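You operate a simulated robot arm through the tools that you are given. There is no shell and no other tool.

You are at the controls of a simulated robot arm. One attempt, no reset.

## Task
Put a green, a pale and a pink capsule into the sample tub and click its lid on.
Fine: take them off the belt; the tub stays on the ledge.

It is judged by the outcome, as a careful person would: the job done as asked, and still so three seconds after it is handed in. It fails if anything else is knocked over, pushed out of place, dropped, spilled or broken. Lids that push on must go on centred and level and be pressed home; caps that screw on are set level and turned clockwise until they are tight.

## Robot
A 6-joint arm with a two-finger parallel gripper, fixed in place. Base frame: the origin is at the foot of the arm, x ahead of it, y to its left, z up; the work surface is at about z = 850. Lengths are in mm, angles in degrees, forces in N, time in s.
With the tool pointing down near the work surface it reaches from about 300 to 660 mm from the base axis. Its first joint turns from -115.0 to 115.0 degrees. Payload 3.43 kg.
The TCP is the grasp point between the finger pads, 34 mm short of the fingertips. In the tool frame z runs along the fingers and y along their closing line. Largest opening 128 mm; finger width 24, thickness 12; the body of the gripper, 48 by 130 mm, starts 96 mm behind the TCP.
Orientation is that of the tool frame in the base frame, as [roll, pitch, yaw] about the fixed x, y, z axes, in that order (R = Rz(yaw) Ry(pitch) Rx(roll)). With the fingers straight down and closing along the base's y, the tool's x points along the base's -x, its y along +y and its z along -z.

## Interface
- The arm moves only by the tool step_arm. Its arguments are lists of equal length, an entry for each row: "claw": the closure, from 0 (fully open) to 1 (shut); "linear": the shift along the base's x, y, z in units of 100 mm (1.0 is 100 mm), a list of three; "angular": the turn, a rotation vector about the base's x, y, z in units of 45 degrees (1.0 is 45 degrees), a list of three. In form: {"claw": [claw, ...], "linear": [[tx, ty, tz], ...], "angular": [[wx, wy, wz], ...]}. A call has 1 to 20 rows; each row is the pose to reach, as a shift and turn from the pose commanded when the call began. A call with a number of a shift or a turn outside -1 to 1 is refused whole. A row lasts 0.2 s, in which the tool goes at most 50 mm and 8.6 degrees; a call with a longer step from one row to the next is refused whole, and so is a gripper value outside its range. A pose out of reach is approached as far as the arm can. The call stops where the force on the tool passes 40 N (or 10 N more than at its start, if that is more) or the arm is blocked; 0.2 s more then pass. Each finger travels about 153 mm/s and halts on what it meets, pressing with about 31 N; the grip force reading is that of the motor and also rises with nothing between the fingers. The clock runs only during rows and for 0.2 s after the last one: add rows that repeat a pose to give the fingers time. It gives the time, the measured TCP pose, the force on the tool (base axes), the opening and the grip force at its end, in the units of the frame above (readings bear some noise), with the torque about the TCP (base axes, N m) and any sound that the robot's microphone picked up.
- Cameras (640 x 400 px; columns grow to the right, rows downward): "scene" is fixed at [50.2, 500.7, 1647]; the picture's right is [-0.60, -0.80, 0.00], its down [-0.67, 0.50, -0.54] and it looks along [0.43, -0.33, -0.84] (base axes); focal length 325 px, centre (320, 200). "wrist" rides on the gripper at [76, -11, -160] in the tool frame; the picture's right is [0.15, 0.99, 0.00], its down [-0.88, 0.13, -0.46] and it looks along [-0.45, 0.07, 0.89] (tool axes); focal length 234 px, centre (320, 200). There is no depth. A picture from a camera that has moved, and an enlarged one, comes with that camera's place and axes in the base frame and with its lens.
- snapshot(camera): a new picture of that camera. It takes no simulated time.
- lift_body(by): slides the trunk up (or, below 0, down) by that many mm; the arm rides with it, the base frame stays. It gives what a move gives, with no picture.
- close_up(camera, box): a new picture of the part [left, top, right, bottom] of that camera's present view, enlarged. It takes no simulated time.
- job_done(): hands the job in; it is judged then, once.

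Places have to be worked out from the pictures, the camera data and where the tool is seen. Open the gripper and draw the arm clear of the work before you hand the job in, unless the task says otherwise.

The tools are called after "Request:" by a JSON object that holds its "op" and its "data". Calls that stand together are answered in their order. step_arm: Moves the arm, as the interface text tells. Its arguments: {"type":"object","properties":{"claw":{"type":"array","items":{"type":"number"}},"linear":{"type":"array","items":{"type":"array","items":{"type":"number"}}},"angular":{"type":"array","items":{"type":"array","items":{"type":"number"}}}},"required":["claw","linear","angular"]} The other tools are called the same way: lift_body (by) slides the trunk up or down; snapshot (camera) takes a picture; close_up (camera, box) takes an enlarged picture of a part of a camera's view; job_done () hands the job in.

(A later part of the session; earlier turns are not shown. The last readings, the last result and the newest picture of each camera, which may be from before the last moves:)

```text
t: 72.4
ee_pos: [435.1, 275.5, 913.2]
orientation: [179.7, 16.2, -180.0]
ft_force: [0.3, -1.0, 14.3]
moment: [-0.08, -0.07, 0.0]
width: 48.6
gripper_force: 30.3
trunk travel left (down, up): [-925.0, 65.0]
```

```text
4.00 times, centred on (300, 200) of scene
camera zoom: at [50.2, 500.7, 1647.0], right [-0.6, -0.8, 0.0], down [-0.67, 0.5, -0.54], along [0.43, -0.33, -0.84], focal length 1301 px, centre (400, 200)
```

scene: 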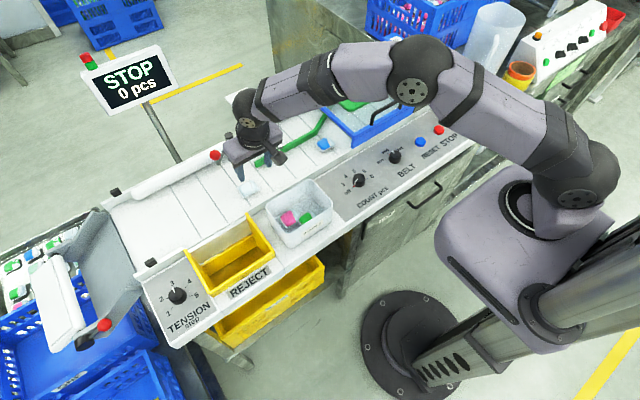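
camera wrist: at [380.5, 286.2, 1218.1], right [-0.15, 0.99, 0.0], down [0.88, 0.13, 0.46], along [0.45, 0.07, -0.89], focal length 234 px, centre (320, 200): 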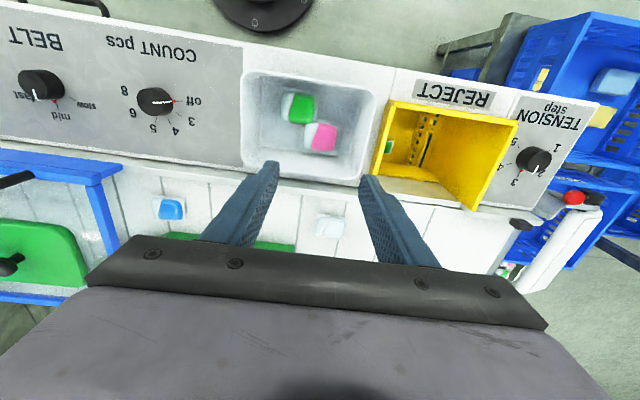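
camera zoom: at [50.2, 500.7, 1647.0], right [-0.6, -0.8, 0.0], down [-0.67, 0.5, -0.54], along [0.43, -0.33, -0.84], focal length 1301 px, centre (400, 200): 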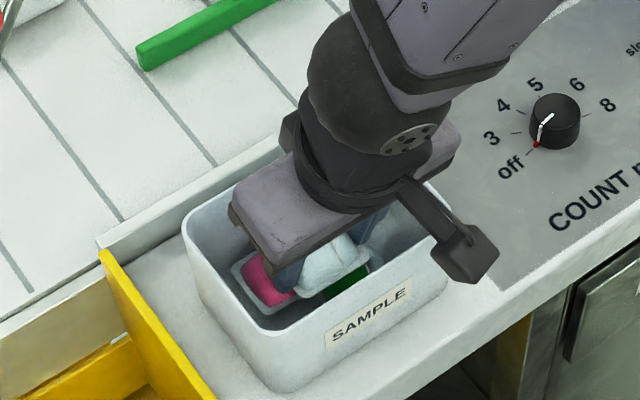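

Contact (14 N) at tip ≈877. Easing up a touch, opening, and withdrawing straight up.

Request:
{"op": "step_arm", "data": {"claw": [0.7, 0.6, 0.52, 0.48, 0.48], "linear": [[0, 0, 0.015], [0, 0, 0.015], [0, 0, 0.015], [0, 0, 0.015], [0, 0, 0.015]], "angular": [[0, 0, 0], [0, 0, 0], [0, 0, 0], [0, 0, 0], [0, 0, 0]]}}

Request:
{"op": "step_arm", "data": {"claw": [0.48, 0.48, 0.48, 0.48, 0.48], "linear": [[0, 0, 0.1], [0, 0, 0.3], [0, 0, 0.6], [0, 0, 0.9], [0, 0, 1.0]], "angular": [[0, 0, 0], [0, 0, 0], [0, 0, 0], [0, 0, 0], [0, 0, 0]]}}

Request:
{"op": "step_arm", "data": {"claw": [0.48, 0.48, 0.48, 0.48], "linear": [[0, -0.2, 0.2], [0, -0.4, 0.4], [0, -0.7, 0.6], [0, -1.0, 0.8]], "angular": [[0, 0, 0], [0, 0, 0], [0, 0, 0], [0, 0, 0]]}}

Request:
{"op": "snapshot", "data": {"camera": "wrist"}}

Request:
{"op": "close_up", "data": {"camera": "scene", "box": [230, 130, 370, 260]}}

```text
t: 73.6
ee_pos: [435.2, 275.6, 912.8]
orientation: [180.0, 15.9, -180.0]
ft_force: [0.7, -0.2, 0.7]
moment: [-0.01, 0.03, -0.01]
width: 66.7
gripper_force: 0.0
trunk travel left (down, up): [-925.0, 65.0]
```

```text
t: 74.8
ee_pos: [434.1, 275.4, 1011.6]
orientation: [180.0, 16.1, -180.0]
ft_force: [-0.1, 0.5, 0.4]
moment: [-0.01, 0.02, 0.05]
width: 66.3
gripper_force: 0.1
trunk travel left (down, up): [-925.0, 65.0]
```

```text
t: 75.8
ee_pos: [433.1, 175.7, 1092.3]
orientation: [179.8, 16.0, 180.0]
ft_force: [0.0, -0.3, 1.1]
moment: [0.02, -0.02, -0.01]
width: 66.5
gripper_force: 0.0
trunk travel left (down, up): [-925.0, 65.0]
```

```text
taken
camera wrist: at [316.6, 163.6, 1224.5], right [-0.14, 0.99, -0.04], down [0.72, 0.13, 0.68], along [0.68, 0.07, -0.73], focal length 234 px, centre (320, 200)
```

wrist: 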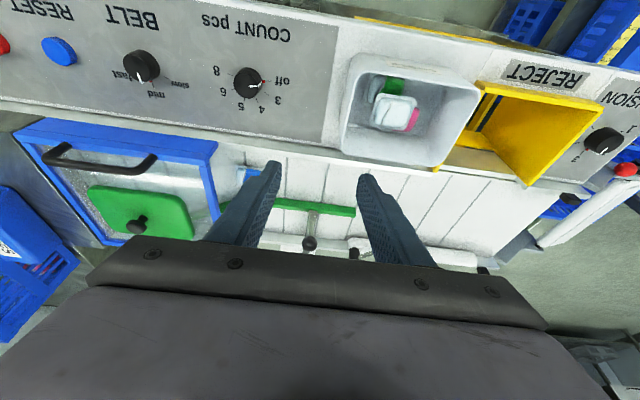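

```text
3.08 times, centred on (300, 195) of scene
camera zoom: at [50.2, 500.7, 1647.0], right [-0.6, -0.8, 0.0], down [-0.67, 0.5, -0.54], along [0.43, -0.33, -0.84], focal length 1001 px, centre (382, 215)
```

zoom: 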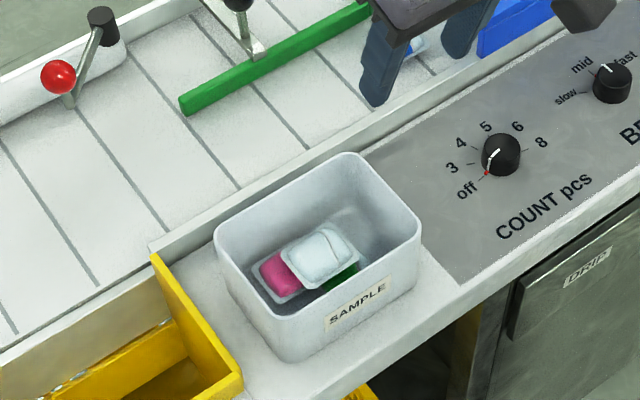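

All three capsules are in the tub. Now moving towards the lid, with the knob to be viewed from closer up.

Request:
{"op": "step_arm", "data": {"claw": [0.48, 0.48, 0.48, 0.48, 0.48, 0.48], "linear": [[0.1, -0.25, 0.05], [0.25, -0.5, 0.1], [0.4, -0.75, 0.1], [0.6, -1.0, 0.1], [0.8, -1.0, 0.1], [0.8, -1.0, 0.1]], "angular": [[0, 0, 0], [0, 0, 0], [0, 0, 0], [0, 0, 0], [0, 0, 0], [0, 0, 0]]}}

Request:
{"op": "step_arm", "data": {"claw": [0.48, 0.48, 0.48, 0.48, 0.48, 0.48], "linear": [[0.0, -0.3, 0], [0.0, -0.6, 0], [0.1, -0.9, 0], [0.3, -1.0, 0], [0.5, -1.0, 0], [0.5, -1.0, 0]], "angular": [[0, 0, 0], [0, 0, 0], [0, 0, 0], [0, 0, 0], [0, 0, 0], [0, 0, 0]]}}

Request:
{"op": "step_arm", "data": {"claw": [0.48, 0.48, 0.48], "linear": [[0.2, -0.3, 0], [0.4, -0.5, 0], [0.4, -0.7, 0]], "angular": [[0, 0, 0], [0, 0, 0], [0, 0, 0]]}}

Request:
{"op": "snapshot", "data": {"camera": "wrist"}}

Request:
{"op": "snapshot", "data": {"camera": "scene"}}

```text
t: 77.2
ee_pos: [514.2, 75.8, 1102.3]
orientation: [-180.0, 16.0, -179.9]
ft_force: [0.2, -0.5, 0.1]
moment: [0.0, -0.04, 0.03]
width: 66.5
gripper_force: 0.1
trunk travel left (down, up): [-925.0, 65.0]
```

```text
t: 78.6
ee_pos: [563.4, -24.1, 1103.6]
orientation: [179.9, 16.1, -179.9]
ft_force: [-0.5, 0.0, -0.1]
moment: [0.0, -0.01, 0.01]
width: 66.4
gripper_force: 0.0
trunk travel left (down, up): [-925.0, 65.0]
```

```text
t: 79.4
ee_pos: [604.8, -95.6, 1104.6]
orientation: [179.9, 16.0, 179.9]
ft_force: [0.2, -1.1, -1.0]
moment: [0.02, -0.04, 0.01]
width: 66.3
gripper_force: 0.1
trunk travel left (down, up): [-925.0, 65.0]
```

```text
taken
camera wrist: at [487.5, -107.2, 1235.1], right [-0.14, 0.99, -0.04], down [0.72, 0.13, 0.68], along [0.68, 0.07, -0.73], focal length 234 px, centre (320, 200)
```

wrist: 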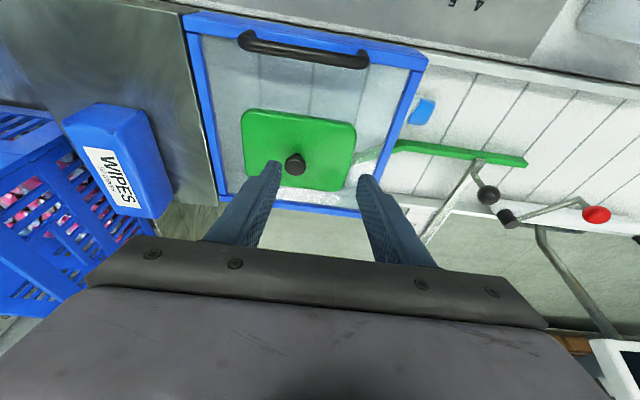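

```text
taken
```

scene: 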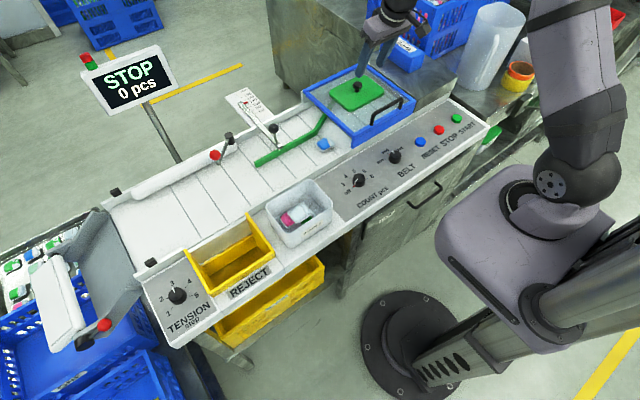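

Request:
{"op": "close_up", "data": {"camera": "wrist", "box": [200, 80, 400, 205]}}

Request:
{"op": "close_up", "data": {"camera": "scene", "box": [310, 60, 420, 130]}}

```text
3.20 times, centred on (300, 142) of wrist
camera zoom: at [487.5, -107.2, 1235.1], right [-0.14, 0.99, -0.04], down [0.72, 0.13, 0.68], along [0.68, 0.07, -0.73], focal length 749 px, centre (384, 384)
```

zoom: 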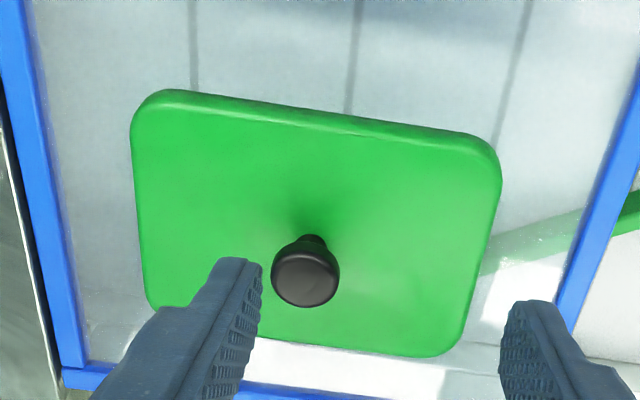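

```text
5.71 times, centred on (365, 95) of scene
camera zoom: at [50.2, 500.7, 1647.0], right [-0.6, -0.8, 0.0], down [-0.67, 0.5, -0.54], along [0.43, -0.33, -0.84], focal length 1859 px, centre (63, 800)
```

zoom: 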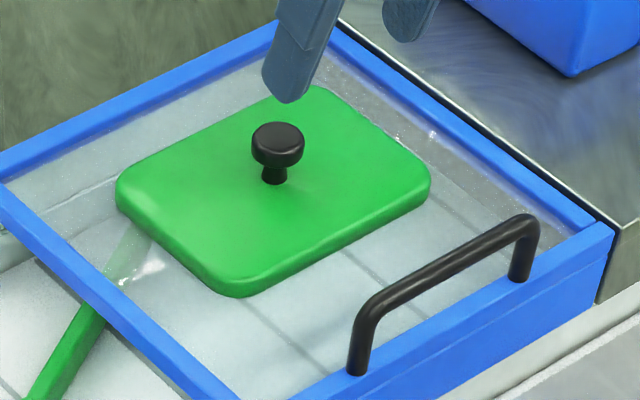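

Triangulation: knob top centre ≈(678,-124,975), lid top z≈937, lid axes aligned with the base. I hover above the knob with the fingers straddling it.

Request:
{"op": "step_arm", "data": {"claw": [0.48, 0.48, 0.48, 0.48, 0.48], "linear": [[0.2, -0.15, -0.05], [0.45, -0.29, -0.1], [0.7, -0.29, -0.2], [0.7, -0.29, -0.5], [0.7, -0.29, -0.6]], "angular": [[0, 0, 0], [0, 0, 0], [0, 0, 0], [0, 0, 0], [0, 0, 0]]}}

Request:
{"op": "close_up", "data": {"camera": "wrist", "box": [200, 60, 440, 210]}}

Request:
{"op": "close_up", "data": {"camera": "scene", "box": [310, 40, 430, 130]}}

```text
t: 80.6
ee_pos: [674.2, -122.9, 1042.6]
orientation: [180.0, 16.0, -179.9]
ft_force: [-0.5, 0.6, -0.1]
moment: [0.01, 0.01, 0.0]
width: 66.5
gripper_force: 0.0
trunk travel left (down, up): [-925.0, 65.0]
```

```text
2.67 times, centred on (320, 135) of wrist
camera zoom: at [557.4, -135.1, 1174.2], right [-0.14, 0.99, -0.04], down [0.72, 0.13, 0.68], along [0.68, 0.07, -0.73], focal length 624 px, centre (320, 373)
```

zoom: 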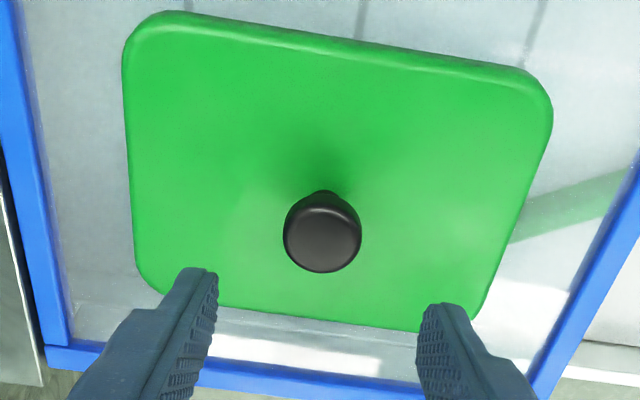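

```text
4.44 times, centred on (370, 85) of scene
camera zoom: at [50.2, 500.7, 1647.0], right [-0.6, -0.8, 0.0], down [-0.67, 0.5, -0.54], along [0.43, -0.33, -0.84], focal length 1446 px, centre (98, 711)
```

zoom: 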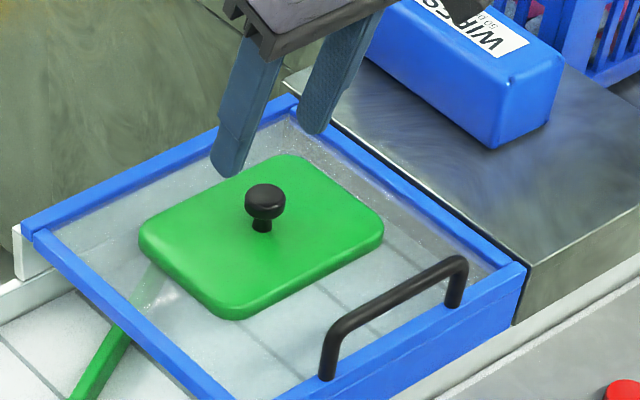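

Knob confirmed at ≈(676.5,-125). Descending around it, checking just before the final height.

Request:
{"op": "step_arm", "data": {"claw": [0.48, 0.48, 0.48, 0.48], "linear": [[0, -0.02, -0.2], [0, -0.025, -0.4], [0, -0.025, -0.55], [0, -0.025, -0.55]], "angular": [[0, 0, 0], [0, 0, 0], [0, 0, 0], [0, 0, 0]]}}

Request:
{"op": "close_up", "data": {"camera": "wrist", "box": [220, 80, 420, 205]}}

Request:
{"op": "close_up", "data": {"camera": "scene", "box": [310, 50, 410, 125]}}

```text
t: 81.6
ee_pos: [675.1, -126.1, 988.1]
orientation: [179.9, 16.1, 180.0]
ft_force: [0.1, 0.6, -1.0]
moment: [-0.01, 0.01, 0.02]
width: 66.6
gripper_force: 0.0
trunk travel left (down, up): [-925.0, 65.0]
```

```text
3.20 times, centred on (320, 142) of wrist
camera zoom: at [556.8, -137.6, 1120.1], right [-0.14, 0.99, -0.04], down [0.72, 0.13, 0.68], along [0.68, 0.07, -0.73], focal length 749 px, centre (320, 384)
```

zoom: 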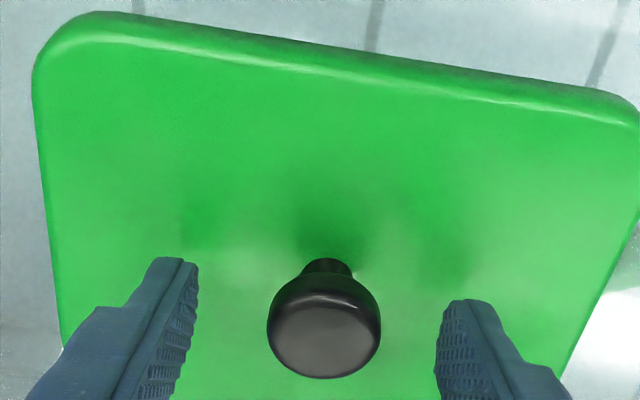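

```text
5.33 times, centred on (360, 88) of scene
camera zoom: at [50.2, 500.7, 1647.0], right [-0.6, -0.8, 0.0], down [-0.67, 0.5, -0.54], along [0.43, -0.33, -0.84], focal length 1735 px, centre (107, 800)
```

zoom: 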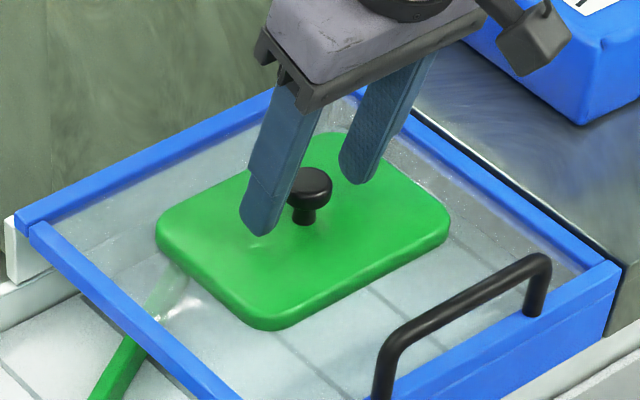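

Request:
{"op": "step_arm", "data": {"claw": [0.48, 0.48, 0.48, 0.48], "linear": [[-0.01, 0, -0.03], [-0.01, 0, -0.06], [-0.01, 0, -0.09], [-0.01, 0, -0.09]], "angular": [[0, 0, 0], [0, 0, 0], [0, 0, 0], [0, 0, 0]]}}

Request:
{"op": "close_up", "data": {"camera": "wrist", "box": [220, 80, 420, 205]}}

Request:
{"op": "close_up", "data": {"camera": "scene", "box": [310, 50, 410, 125]}}

```text
t: 82.6
ee_pos: [672.0, -125.9, 979.2]
orientation: [-180.0, 16.1, 180.0]
ft_force: [-0.5, 0.4, 6.1]
moment: [0.05, 0.03, 0.0]
width: 66.7
gripper_force: 0.0
trunk travel left (down, up): [-925.0, 65.0]
```

```text
3.20 times, centred on (320, 142) of wrist
camera zoom: at [556.0, -137.4, 1112.0], right [-0.14, 0.99, -0.04], down [0.72, 0.13, 0.68], along [0.68, 0.07, -0.73], focal length 749 px, centre (320, 384)
```

zoom: 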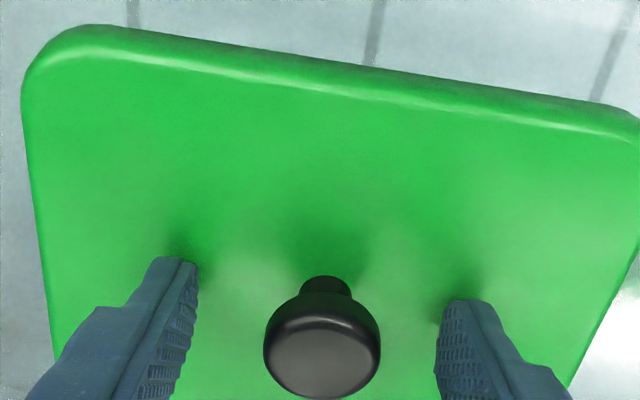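

```text
5.33 times, centred on (360, 88) of scene
camera zoom: at [50.2, 500.7, 1647.0], right [-0.6, -0.8, 0.0], down [-0.67, 0.5, -0.54], along [0.43, -0.33, -0.84], focal length 1735 px, centre (107, 800)
```

zoom: 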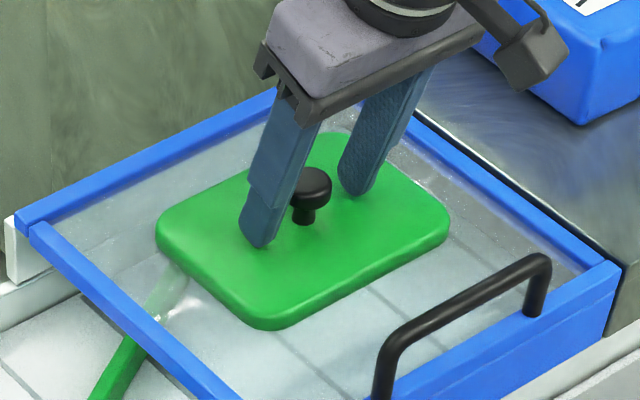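

Fingertips touch the lid top at z≈943 (6 N). Raising 1 mm and closing on the knob.

Request:
{"op": "step_arm", "data": {"claw": [0.48, 0.55, 0.62, 0.7, 0.78, 0.86, 0.9, 0.9, 0.9], "linear": [[0.01, 0, 0.015], [0.01, 0, 0.015], [0.01, 0, 0.015], [0.01, 0, 0.015], [0.01, 0, 0.015], [0.01, 0, 0.015], [0.01, 0, 0.015], [0.01, 0, 0.015], [0.01, 0, 0.015]], "angular": [[0, 0, 0], [0, 0, 0], [0, 0, 0], [0, 0, 0], [0, 0, 0], [0, 0, 0], [0, 0, 0], [0, 0, 0], [0, 0, 0]]}}

Request:
{"op": "close_up", "data": {"camera": "wrist", "box": [220, 80, 420, 205]}}

Request:
{"op": "close_up", "data": {"camera": "scene", "box": [310, 50, 410, 125]}}

```text
t: 84.6
ee_pos: [673.9, -125.1, 981.2]
orientation: [180.0, 15.9, 180.0]
ft_force: [-1.0, 0.1, 3.7]
moment: [0.02, -0.01, 0.01]
width: 28.1
gripper_force: 31.1
trunk travel left (down, up): [-925.0, 65.0]
```

```text
3.20 times, centred on (320, 142) of wrist
camera zoom: at [556.9, -137.0, 1112.5], right [-0.14, 0.99, -0.04], down [0.72, 0.13, 0.68], along [0.68, 0.07, -0.73], focal length 749 px, centre (320, 384)
```

zoom: 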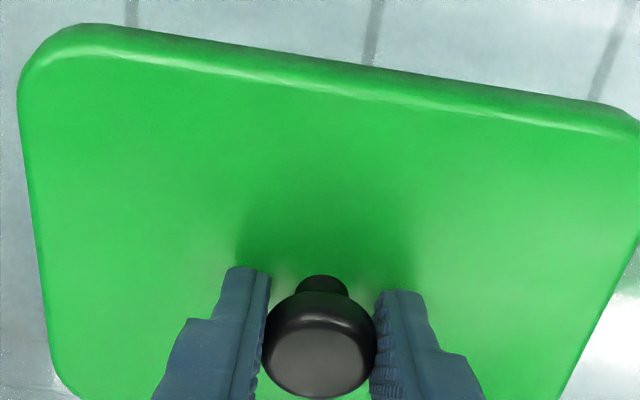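

```text
5.33 times, centred on (360, 88) of scene
camera zoom: at [50.2, 500.7, 1647.0], right [-0.6, -0.8, 0.0], down [-0.67, 0.5, -0.54], along [0.43, -0.33, -0.84], focal length 1735 px, centre (107, 800)
```

zoom: 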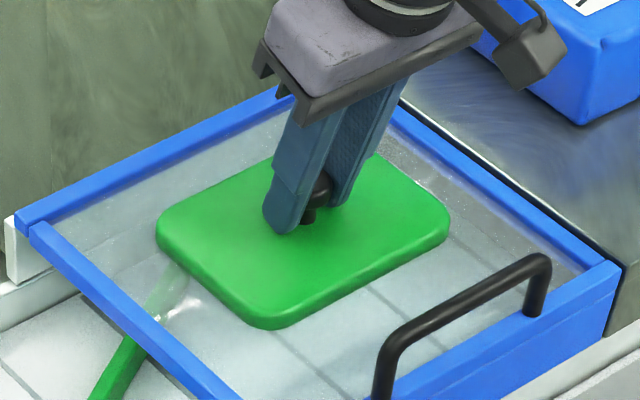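

Knob gripped (28 mm). Lifting slowly a little and checking the lid hangs level.

Request:
{"op": "step_arm", "data": {"claw": [0.9, 0.9, 0.9, 0.9, 0.9, 0.9, 0.9], "linear": [[0, 0, 0.01], [0, 0, 0.03], [0, 0, 0.06], [0, 0, 0.1], [0, 0, 0.15], [0, 0, 0.25], [0, 0, 0.3]], "angular": [[0, 0, 0], [0, 0, 0], [0, 0, 0], [0, 0, 0], [0, 0, 0], [0, 0, 0], [0, 0, 0]]}}

Request:
{"op": "snapshot", "data": {"camera": "wrist"}}

Request:
{"op": "close_up", "data": {"camera": "scene", "box": [310, 50, 410, 125]}}

```text
t: 86.2
ee_pos: [675.3, -125.7, 1010.2]
orientation: [180.0, 16.0, -180.0]
ft_force: [1.0, -0.1, -0.8]
moment: [0.0, -0.01, -0.01]
width: 28.6
gripper_force: 31.0
trunk travel left (down, up): [-925.0, 65.0]
```

```text
taken
camera wrist: at [557.7, -137.3, 1142.2], right [-0.14, 0.99, -0.04], down [0.72, 0.13, 0.68], along [0.68, 0.07, -0.73], focal length 234 px, centre (320, 200)
```

wrist: 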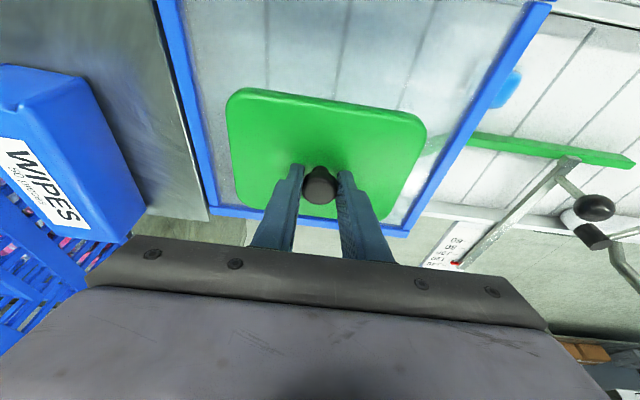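

```text
5.33 times, centred on (360, 88) of scene
camera zoom: at [50.2, 500.7, 1647.0], right [-0.6, -0.8, 0.0], down [-0.67, 0.5, -0.54], along [0.43, -0.33, -0.84], focal length 1735 px, centre (107, 800)
```

zoom: 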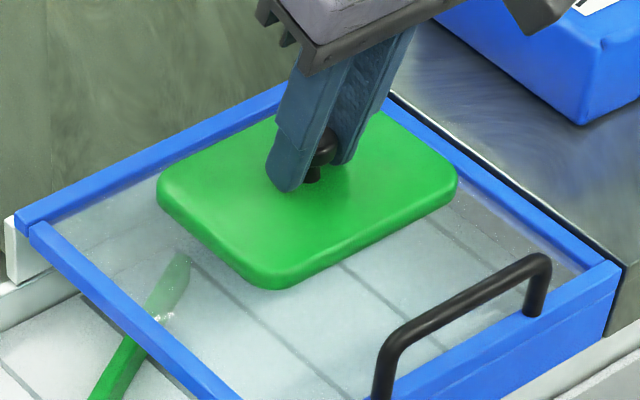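

Lid is up and looks level. Raising further and swinging it over the belt towards the tub, moderately slowly.

Request:
{"op": "step_arm", "data": {"claw": [0.9, 0.9, 0.9, 0.9, 0.9, 0.9, 0.9, 0.9], "linear": [[0, 0, 0.15], [0, 0.05, 0.35], [-0.1, 0.15, 0.55], [-0.2, 0.3, 0.7], [-0.35, 0.5, 0.8], [-0.5, 0.7, 0.8], [-0.6, 0.9, 0.8], [-0.65, 1.0, 0.8]], "angular": [[0, 0, 0], [0, 0, 0], [0, 0, 0], [0, 0, 0], [0, 0, 0], [0, 0, 0], [0, 0, 0], [0, 0, 0]]}}

Request:
{"op": "step_arm", "data": {"claw": [0.9, 0.9, 0.9, 0.9, 0.9, 0.9, 0.9], "linear": [[-0.05, 0.1, 0], [-0.15, 0.25, 0], [-0.25, 0.45, 0], [-0.35, 0.65, 0], [-0.45, 0.85, 0], [-0.55, 0.97, 0], [-0.6, 1.0, 0]], "angular": [[0, 0, 0], [0, 0, 0], [0, 0, 0], [0, 0, 0], [0, 0, 0], [0, 0, 0], [0, 0, 0]]}}

Request:
{"op": "step_arm", "data": {"claw": [0.9, 0.9, 0.9, 0.9, 0.9, 0.9, 0.9], "linear": [[-0.1, 0.1, 0], [-0.25, 0.25, 0], [-0.4, 0.45, 0], [-0.6, 0.65, 0], [-0.75, 0.85, 0], [-0.85, 0.97, 0], [-0.9, 1.0, 0]], "angular": [[0, 0, 0], [0, 0, 0], [0, 0, 0], [0, 0, 0], [0, 0, 0], [0, 0, 0], [0, 0, 0]]}}

Request:
{"op": "snapshot", "data": {"camera": "scene"}}

Request:
{"op": "snapshot", "data": {"camera": "wrist"}}

```text
t: 88.0
ee_pos: [609.0, -26.1, 1090.2]
orientation: [-180.0, 16.0, 180.0]
ft_force: [-0.4, 0.2, 0.1]
moment: [0.03, -0.04, 0.02]
width: 28.3
gripper_force: 30.9
trunk travel left (down, up): [-925.0, 65.0]
```

```text
t: 89.6
ee_pos: [549.4, 74.0, 1090.5]
orientation: [179.9, 16.0, 180.0]
ft_force: [0.5, 0.0, -0.3]
moment: [0.01, 0.01, -0.01]
width: 28.4
gripper_force: 30.9
trunk travel left (down, up): [-925.0, 65.0]
```

```text
t: 91.2
ee_pos: [457.7, 174.3, 1090.5]
orientation: [179.9, 16.0, 179.9]
ft_force: [-0.2, -0.3, -1.1]
moment: [0.01, 0.03, -0.01]
width: 28.5
gripper_force: 31.1
trunk travel left (down, up): [-925.0, 65.0]
```

```text
taken
```

scene: 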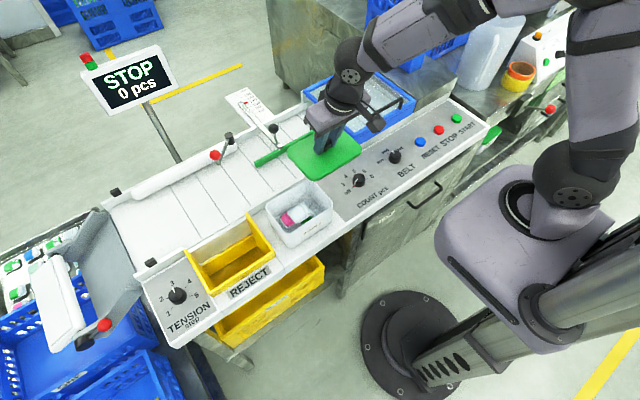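

```text
taken
camera wrist: at [341.7, 162.8, 1222.1], right [-0.14, 0.99, -0.04], down [0.72, 0.13, 0.68], along [0.68, 0.07, -0.73], focal length 234 px, centre (320, 200)
```

wrist: 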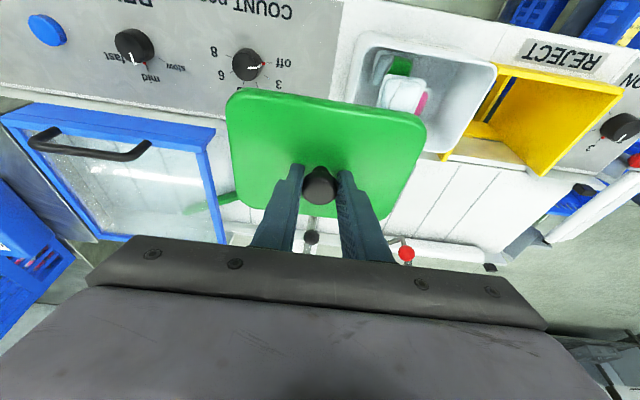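

Before covering it, I'll measure the tub rim again from both cameras.

Request:
{"op": "close_up", "data": {"camera": "scene", "box": [255, 165, 345, 255]}}

Request:
{"op": "close_up", "data": {"camera": "wrist", "box": [330, 20, 510, 170]}}

Request:
{"op": "close_up", "data": {"camera": "wrist", "box": [210, 70, 450, 230]}}

```text
4.44 times, centred on (300, 210) of scene
camera zoom: at [50.2, 500.7, 1647.0], right [-0.6, -0.8, 0.0], down [-0.67, 0.5, -0.54], along [0.43, -0.33, -0.84], focal length 1446 px, centre (409, 156)
```

zoom: 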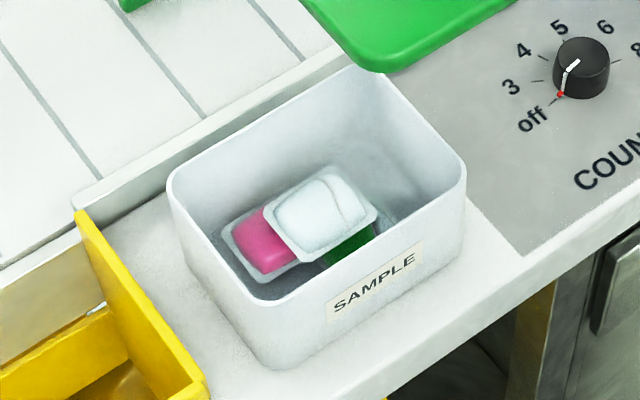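

```text
2.67 times, centred on (420, 95) of wrist
camera zoom: at [341.7, 162.8, 1222.1], right [-0.14, 0.99, -0.04], down [0.72, 0.13, 0.68], along [0.68, 0.07, -0.73], focal length 624 px, centre (53, 480)
```

zoom: 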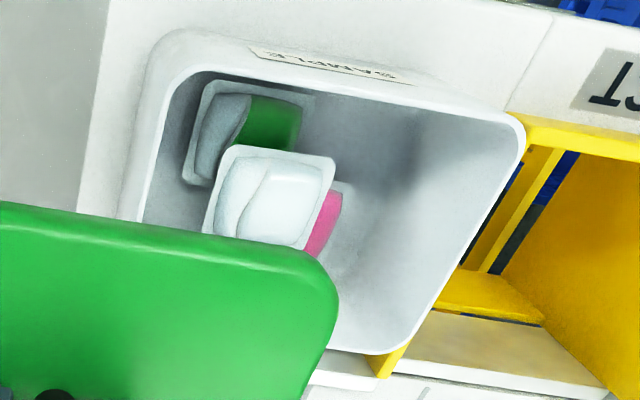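

```text
2.50 times, centred on (330, 150) of wrist
camera zoom: at [341.7, 162.8, 1222.1], right [-0.14, 0.99, -0.04], down [0.72, 0.13, 0.68], along [0.68, 0.07, -0.73], focal length 585 px, centre (295, 325)
```

zoom: 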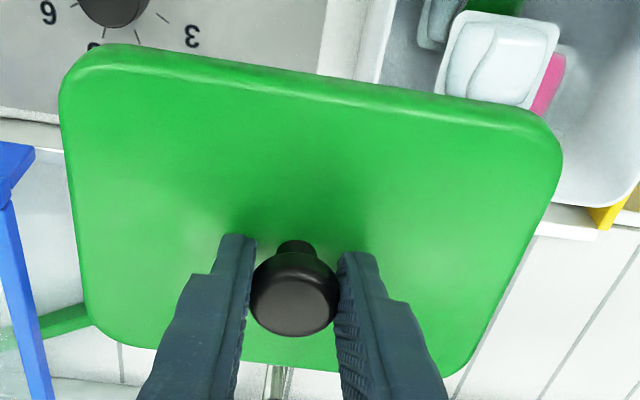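

Cross-checking the lid outline, its centre sits ≈6.5 mm in +x of the TCP, and the tub centre is ≈(435,277). I move to TCP (428.5,276.5) and lower to a small gap to compare edges.

Request:
{"op": "step_arm", "data": {"claw": [0.9, 0.9, 0.9, 0.9, 0.9, 0.9], "linear": [[-0.05, 0.15, 0], [-0.12, 0.35, 0], [-0.2, 0.55, 0], [-0.27, 0.75, 0], [-0.29, 0.95, 0], [-0.29, 1.0, 0]], "angular": [[0, 0, 0], [0, 0, 0], [0, 0, 0], [0, 0, 0], [0, 0, 0], [0, 0, 0]]}}

Request:
{"op": "step_arm", "data": {"claw": [0.9, 0.9, 0.9, 0.9, 0.9], "linear": [[0, 0.022, -0.15], [0, 0.022, -0.35], [0, 0.022, -0.55], [0, 0.022, -0.7], [0, 0.022, -0.75]], "angular": [[0, 0, 0], [0, 0, 0], [0, 0, 0], [0, 0, 0], [0, 0, 0]]}}

Request:
{"op": "close_up", "data": {"camera": "wrist", "box": [200, 50, 460, 225]}}

Request:
{"op": "close_up", "data": {"camera": "scene", "box": [240, 150, 350, 250]}}

```text
t: 92.6
ee_pos: [429.8, 275.3, 1090.7]
orientation: [179.9, 16.1, 180.0]
ft_force: [-0.3, 0.5, -0.4]
moment: [-0.01, 0.0, -0.02]
width: 28.4
gripper_force: 31.0
trunk travel left (down, up): [-925.0, 65.0]
```

```text
t: 93.8
ee_pos: [430.7, 276.2, 1015.6]
orientation: [180.0, 15.9, 179.9]
ft_force: [0.2, -0.1, 0.2]
moment: [-0.01, -0.01, -0.02]
width: 28.2
gripper_force: 31.0
trunk travel left (down, up): [-925.0, 65.0]
```

```text
2.29 times, centred on (330, 138) of wrist
camera zoom: at [313.7, 264.9, 1147.4], right [-0.14, 0.99, -0.04], down [0.72, 0.13, 0.68], along [0.68, 0.07, -0.73], focal length 535 px, centre (297, 343)
```

zoom: 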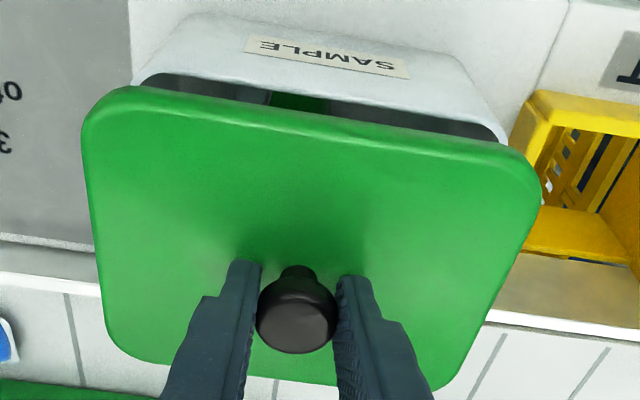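

```text
4.00 times, centred on (295, 200) of scene
camera zoom: at [50.2, 500.7, 1647.0], right [-0.6, -0.8, 0.0], down [-0.67, 0.5, -0.54], along [0.43, -0.33, -0.84], focal length 1301 px, centre (420, 200)
```

zoom: 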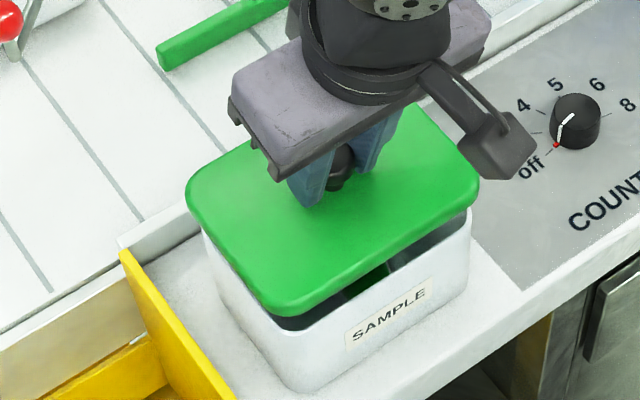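

Edges agree well: near overhang ≈3.5 mm, side overhangs balanced within ~1 mm. Lowering slowly onto the rim, with a 1 mm y-correction.

Request:
{"op": "step_arm", "data": {"claw": [0.9, 0.9, 0.9, 0.9, 0.9], "linear": [[0, 0.01, -0.05], [0, 0.01, -0.1], [0, 0.01, -0.13], [0, 0.01, -0.16], [0, 0.01, -0.16]], "angular": [[0, 0, 0], [0, 0, 0], [0, 0, 0], [0, 0, 0], [0, 0, 0]]}}

Request:
{"op": "close_up", "data": {"camera": "wrist", "box": [200, 50, 460, 225]}}

Request:
{"op": "close_up", "data": {"camera": "scene", "box": [240, 150, 350, 250]}}

```text
t: 95.0
ee_pos: [429.4, 277.2, 1000.4]
orientation: [-179.9, 15.9, -179.9]
ft_force: [-1.2, -0.2, -0.5]
moment: [0.03, 0.01, -0.01]
width: 27.9
gripper_force: 30.7
trunk travel left (down, up): [-925.0, 65.0]
```

```text
2.29 times, centred on (330, 138) of wrist
camera zoom: at [313.5, 265.9, 1131.1], right [-0.14, 0.99, -0.04], down [0.72, 0.13, 0.68], along [0.68, 0.07, -0.73], focal length 535 px, centre (297, 343)
```

zoom: 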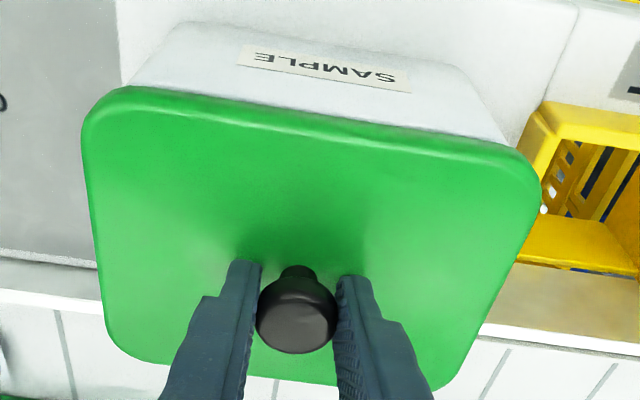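

```text
4.00 times, centred on (295, 200) of scene
camera zoom: at [50.2, 500.7, 1647.0], right [-0.6, -0.8, 0.0], down [-0.67, 0.5, -0.54], along [0.43, -0.33, -0.84], focal length 1301 px, centre (420, 200)
```

zoom: 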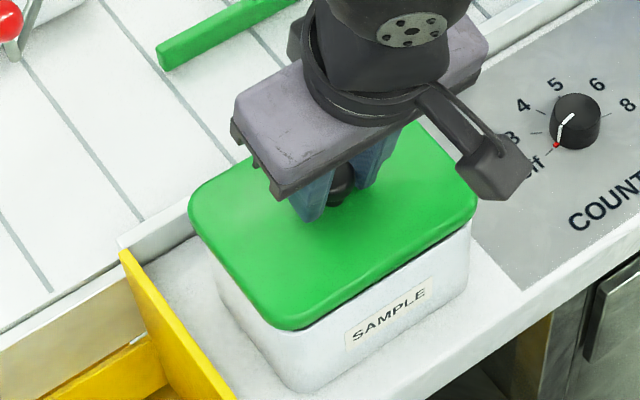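

Near the rim now. Zooming in to compare lid and tub edges precisely before contact.

Request:
{"op": "close_up", "data": {"camera": "scene", "box": [280, 195, 365, 250]}}

Request:
{"op": "close_up", "data": {"camera": "scene", "box": [270, 175, 320, 245]}}

Request:
{"op": "close_up", "data": {"camera": "wrist", "box": [220, 50, 440, 130]}}

```text
7.27 times, centred on (322, 222) of scene
camera zoom: at [50.2, 500.7, 1647.0], right [-0.6, -0.8, 0.0], down [-0.67, 0.5, -0.54], along [0.43, -0.33, -0.84], focal length 2366 px, centre (302, 36)
```

zoom: 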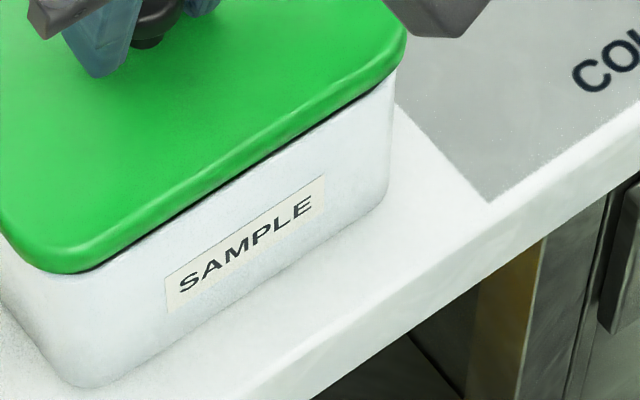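

```text
5.71 times, centred on (295, 210) of scene
camera zoom: at [50.2, 500.7, 1647.0], right [-0.6, -0.8, 0.0], down [-0.67, 0.5, -0.54], along [0.43, -0.33, -0.84], focal length 1859 px, centre (463, 143)
```

zoom: 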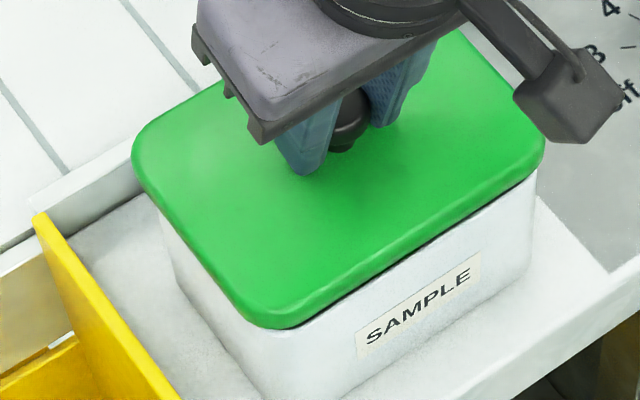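

```text
2.91 times, centred on (330, 90) of wrist
camera zoom: at [313.5, 265.9, 1131.1], right [-0.14, 0.99, -0.04], down [0.72, 0.13, 0.68], along [0.68, 0.07, -0.73], focal length 681 px, centre (291, 520)
```

zoom: 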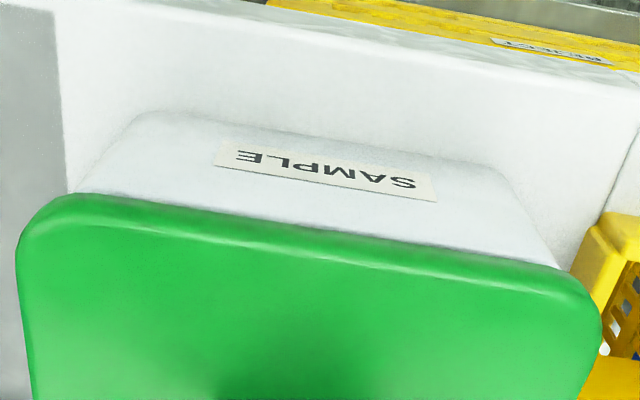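

The overhangs look balanced to within about 1 mm (maybe 1 mm too far in +x). Shifting −1 mm in x and lowering in 2 mm steps to contact.

Request:
{"op": "step_arm", "data": {"claw": [0.9, 0.9, 0.9, 0.9], "linear": [[-0.01, 0, -0.02], [-0.01, 0, -0.04], [-0.01, 0, -0.06], [-0.01, 0, -0.06]], "angular": [[0, 0, 0], [0, 0, 0], [0, 0, 0], [0, 0, 0]]}}

Request:
{"op": "step_arm", "data": {"claw": [0.9, 0.9, 0.9], "linear": [[0, 0, -0.015], [0, 0, -0.03], [0, 0, -0.03]], "angular": [[0, 0, 0], [0, 0, 0], [0, 0, 0]]}}

Request:
{"op": "close_up", "data": {"camera": "scene", "box": [260, 170, 350, 250]}}

Request:
{"op": "close_up", "data": {"camera": "wrist", "box": [200, 50, 460, 225]}}

```text
t: 96.0
ee_pos: [429.3, 275.3, 993.7]
orientation: [180.0, 16.0, -179.9]
ft_force: [-0.6, 0.3, -1.5]
moment: [0.02, -0.03, -0.02]
width: 27.8
gripper_force: 30.8
trunk travel left (down, up): [-925.0, 65.0]
```

```text
t: 96.8
ee_pos: [430.2, 278.4, 991.5]
orientation: [179.9, 15.9, -179.9]
ft_force: [0.3, 0.5, -0.3]
moment: [0.05, -0.01, -0.03]
width: 28.4
gripper_force: 30.9
trunk travel left (down, up): [-925.0, 65.0]
```

```text
5.00 times, centred on (305, 210) of scene
camera zoom: at [50.2, 500.7, 1647.0], right [-0.6, -0.8, 0.0], down [-0.67, 0.5, -0.54], along [0.43, -0.33, -0.84], focal length 1626 px, centre (395, 150)
```

zoom: 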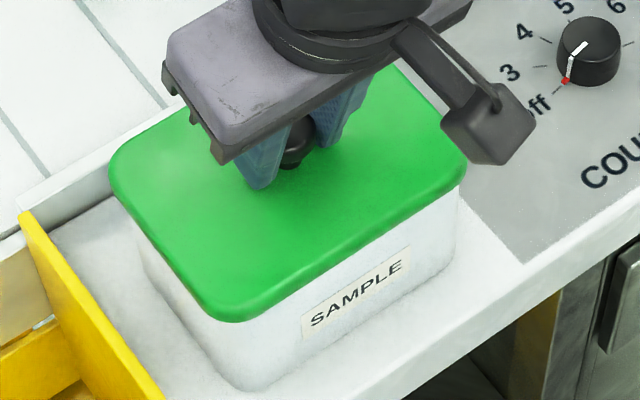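

```text
2.29 times, centred on (330, 138) of wrist
camera zoom: at [312.4, 265.9, 1122.3], right [-0.14, 0.99, -0.04], down [0.72, 0.13, 0.68], along [0.68, 0.07, -0.73], focal length 535 px, centre (297, 343)
```

zoom: 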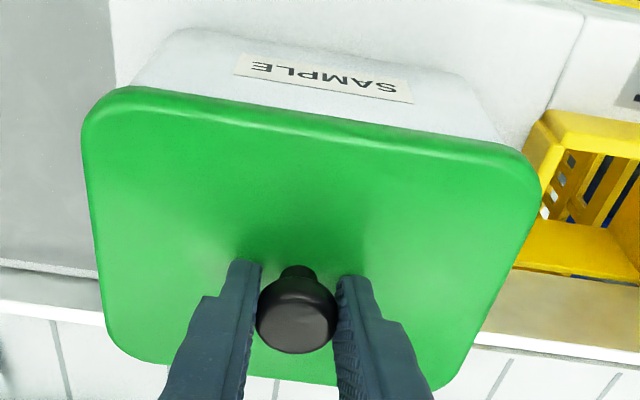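

Request:
{"op": "step_arm", "data": {"claw": [0.9, 0.9, 0.9, 0.9], "linear": [[0, 0, -0.01], [0, 0, -0.02], [0, 0, -0.03], [0, 0, -0.03]], "angular": [[0, 0, 0], [0, 0, 0], [0, 0, 0], [0, 0, 0]]}}

Request:
{"op": "step_arm", "data": {"claw": [0.9, 0.9, 0.9, 0.9], "linear": [[0, 0, -0.01], [0, 0, -0.02], [0, 0, -0.03], [0, 0, -0.03]], "angular": [[0, 0, 0], [0, 0, 0], [0, 0, 0], [0, 0, 0]]}}

```text
t: 97.8
ee_pos: [428.4, 277.4, 989.2]
orientation: [179.9, 16.1, 180.0]
ft_force: [0.8, -0.6, 7.8]
moment: [-0.01, 0.41, 0.01]
width: 28.0
gripper_force: 31.4
trunk travel left (down, up): [-925.0, 65.0]
```

```text
t: 98.8
ee_pos: [427.9, 275.9, 986.3]
orientation: [179.7, 16.2, 179.9]
ft_force: [1.8, 1.8, 23.0]
moment: [-0.01, 1.11, -0.06]
width: 28.3
gripper_force: 31.3
trunk travel left (down, up): [-925.0, 65.0]
```

Contact: 23 N, but the torque (1.1 N·m about y) says the force acts at the near edge only. Checking the pictures for tilt or offset before pressing.

Request:
{"op": "close_up", "data": {"camera": "scene", "box": [280, 195, 365, 250]}}

Request:
{"op": "close_up", "data": {"camera": "scene", "box": [265, 170, 345, 245]}}

Request:
{"op": "close_up", "data": {"camera": "wrist", "box": [220, 50, 440, 130]}}

Request:
{"op": "close_up", "data": {"camera": "wrist", "box": [200, 100, 460, 225]}}

```text
7.27 times, centred on (322, 222) of scene
camera zoom: at [50.2, 500.7, 1647.0], right [-0.6, -0.8, 0.0], down [-0.67, 0.5, -0.54], along [0.43, -0.33, -0.84], focal length 2366 px, centre (302, 36)
```

zoom: 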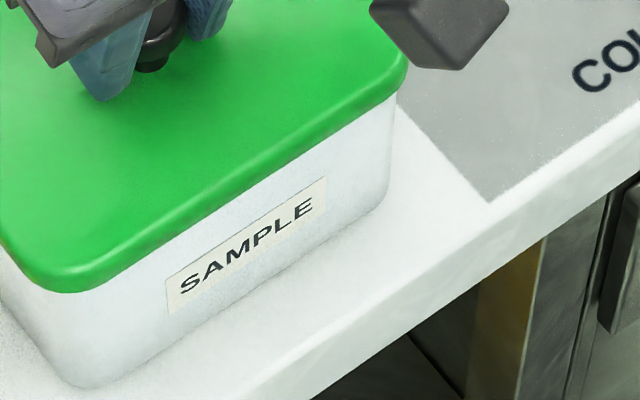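

```text
5.33 times, centred on (305, 208) of scene
camera zoom: at [50.2, 500.7, 1647.0], right [-0.6, -0.8, 0.0], down [-0.67, 0.5, -0.54], along [0.43, -0.33, -0.84], focal length 1735 px, centre (400, 160)
```

zoom: 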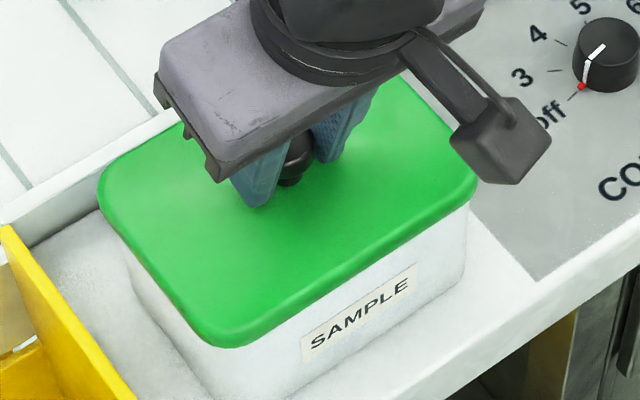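

```text
2.91 times, centred on (330, 90) of wrist
camera zoom: at [311.7, 265.6, 1117.6], right [-0.14, 0.99, -0.04], down [0.72, 0.13, 0.68], along [0.68, 0.07, -0.73], focal length 681 px, centre (291, 520)
```

zoom: 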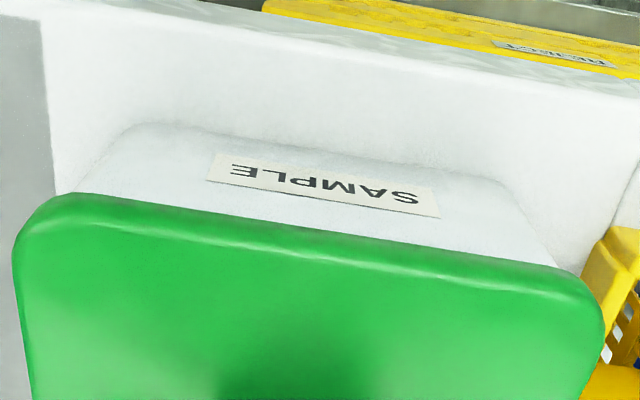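

```text
2.46 times, centred on (330, 162) of wrist
camera zoom: at [311.7, 265.6, 1117.6], right [-0.14, 0.99, -0.04], down [0.72, 0.13, 0.68], along [0.68, 0.07, -0.73], focal length 576 px, centre (295, 292)
```

zoom: 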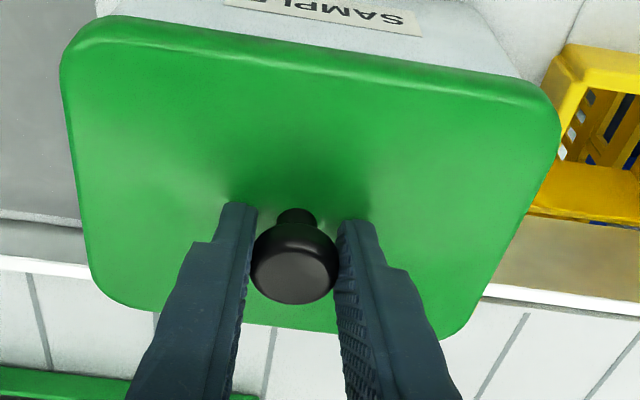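

The overhang evidence (scene comparison) also suggests the lid sits 2–3 mm too far in +x, with the near skirt on the rim. Raising, shifting −2.5 mm in x, and trying contact again gently.

Request:
{"op": "step_arm", "data": {"claw": [0.9, 0.9, 0.9, 0.9], "linear": [[0, 0, 0.05], [0, 0, 0.1], [-0.025, 0, 0.1], [-0.025, 0, 0.1]], "angular": [[0, 0, 0], [0, 0, 0], [0, 0, 0], [0, 0, 0]]}}

Request:
{"op": "step_arm", "data": {"claw": [0.9, 0.9, 0.9, 0.9, 0.9], "linear": [[0, 0, -0.03], [0, 0, -0.05], [0, 0, -0.065], [0, 0, -0.08], [0, 0, -0.08]], "angular": [[0, 0, 0], [0, 0, 0], [0, 0, 0], [0, 0, 0], [0, 0, 0]]}}

Request:
{"op": "close_up", "data": {"camera": "scene", "box": [265, 170, 345, 245]}}

```text
t: 99.8
ee_pos: [426.6, 277.5, 994.7]
orientation: [-179.9, 16.0, 180.0]
ft_force: [0.1, -0.6, -1.4]
moment: [0.02, 0.0, 0.0]
width: 28.3
gripper_force: 31.4
trunk travel left (down, up): [-925.0, 65.0]
```

```text
t: 101.0
ee_pos: [427.3, 277.7, 987.1]
orientation: [179.9, 16.0, -180.0]
ft_force: [0.1, 0.3, -1.3]
moment: [0.0, 0.03, 0.01]
width: 28.3
gripper_force: 30.9
trunk travel left (down, up): [-925.0, 65.0]
```

```text
5.33 times, centred on (305, 208) of scene
camera zoom: at [50.2, 500.7, 1647.0], right [-0.6, -0.8, 0.0], down [-0.67, 0.5, -0.54], along [0.43, -0.33, -0.84], focal length 1735 px, centre (400, 160)
```

zoom: 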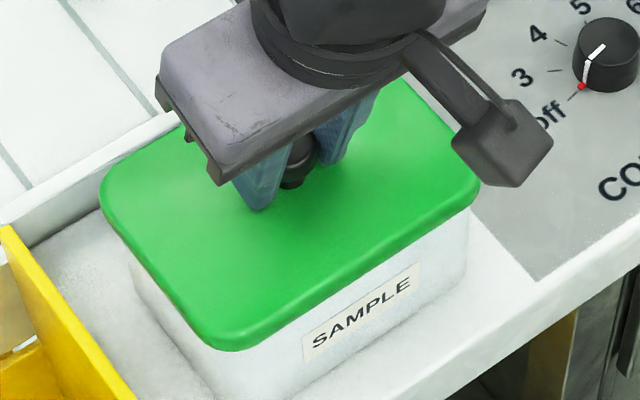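

Now no contact at 987 where it touched before — the near skirt clears the rim. Continuing down slowly.

Request:
{"op": "step_arm", "data": {"claw": [0.9, 0.9, 0.9, 0.9], "linear": [[0, 0, -0.01], [0, 0, -0.02], [0, 0, -0.03], [0, 0, -0.03]], "angular": [[0, 0, 0], [0, 0, 0], [0, 0, 0], [0, 0, 0]]}}

Request:
{"op": "step_arm", "data": {"claw": [0.9, 0.9, 0.9, 0.9], "linear": [[0, 0, -0.01], [0, 0, -0.02], [0, 0, -0.03], [0, 0, -0.03]], "angular": [[0, 0, 0], [0, 0, 0], [0, 0, 0], [0, 0, 0]]}}

```text
t: 102.0
ee_pos: [427.4, 276.8, 984.1]
orientation: [-179.9, 16.0, -179.9]
ft_force: [-0.2, 0.1, -0.4]
moment: [0.04, -0.04, 0.01]
width: 28.1
gripper_force: 30.5
trunk travel left (down, up): [-925.0, 65.0]
```

```text
t: 103.0
ee_pos: [426.5, 277.9, 982.8]
orientation: [179.9, 16.1, -179.9]
ft_force: [-0.3, -0.7, 8.5]
moment: [-0.07, -0.53, 0.0]
width: 28.1
gripper_force: 30.7
trunk travel left (down, up): [-925.0, 65.0]
```

Contact is now 6 mm deeper, at the far rim side, so the skirt is around the rim. Pressing further in 1 mm steps.

Request:
{"op": "step_arm", "data": {"claw": [0.9, 0.9, 0.9, 0.9], "linear": [[0, 0, -0.01], [0, 0, -0.02], [0, 0, -0.03], [0, 0, -0.03]], "angular": [[0, 0, 0], [0, 0, 0], [0, 0, 0], [0, 0, 0]]}}

Request:
{"op": "close_up", "data": {"camera": "scene", "box": [265, 170, 345, 245]}}

Request:
{"op": "close_up", "data": {"camera": "wrist", "box": [200, 50, 460, 225]}}

```text
t: 104.0
ee_pos: [426.0, 277.6, 980.4]
orientation: [179.8, 16.2, 179.9]
ft_force: [-1.0, -0.6, 26.1]
moment: [-0.1, -0.08, 0.0]
width: 28.4
gripper_force: 31.3
trunk travel left (down, up): [-925.0, 65.0]
heard: snap
```

```text
5.33 times, centred on (305, 208) of scene
camera zoom: at [50.2, 500.7, 1647.0], right [-0.6, -0.8, 0.0], down [-0.67, 0.5, -0.54], along [0.43, -0.33, -0.84], focal length 1735 px, centre (400, 160)
```

zoom: 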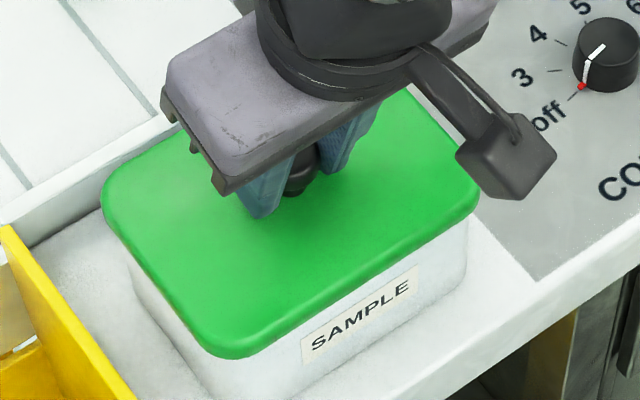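

```text
2.29 times, centred on (330, 138) of wrist
camera zoom: at [308.3, 265.5, 1111.4], right [-0.14, 0.99, -0.04], down [0.72, 0.13, 0.68], along [0.68, 0.07, -0.73], focal length 535 px, centre (297, 343)
```

zoom: 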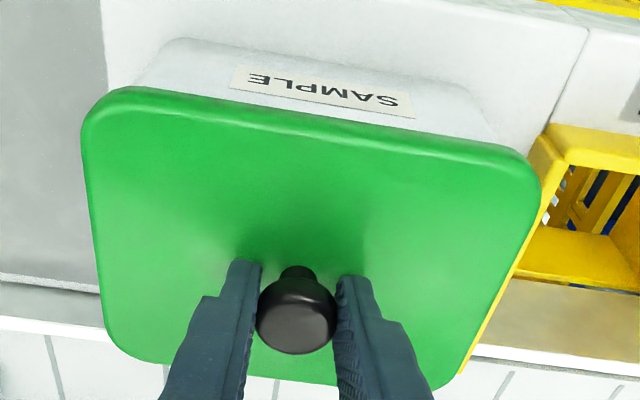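

A "snap" was heard and the torque is now balanced. One more gentle press of 1–2 mm to make sure it is fully home.

Request:
{"op": "step_arm", "data": {"claw": [0.9, 0.9, 0.9, 0.9], "linear": [[0, 0, -0.005], [0, 0, -0.01], [0, 0, -0.01], [0, 0, -0.01]], "angular": [[0, 0, 0], [0, 0, 0], [0, 0, 0], [0, 0, 0]]}}

```text
t: 105.0
ee_pos: [425.6, 277.1, 980.7]
orientation: [179.7, 16.3, 179.9]
ft_force: [-1.9, -0.3, 32.7]
moment: [-0.06, -0.08, -0.01]
width: 28.1
gripper_force: 30.9
trunk travel left (down, up): [-925.0, 65.0]
```

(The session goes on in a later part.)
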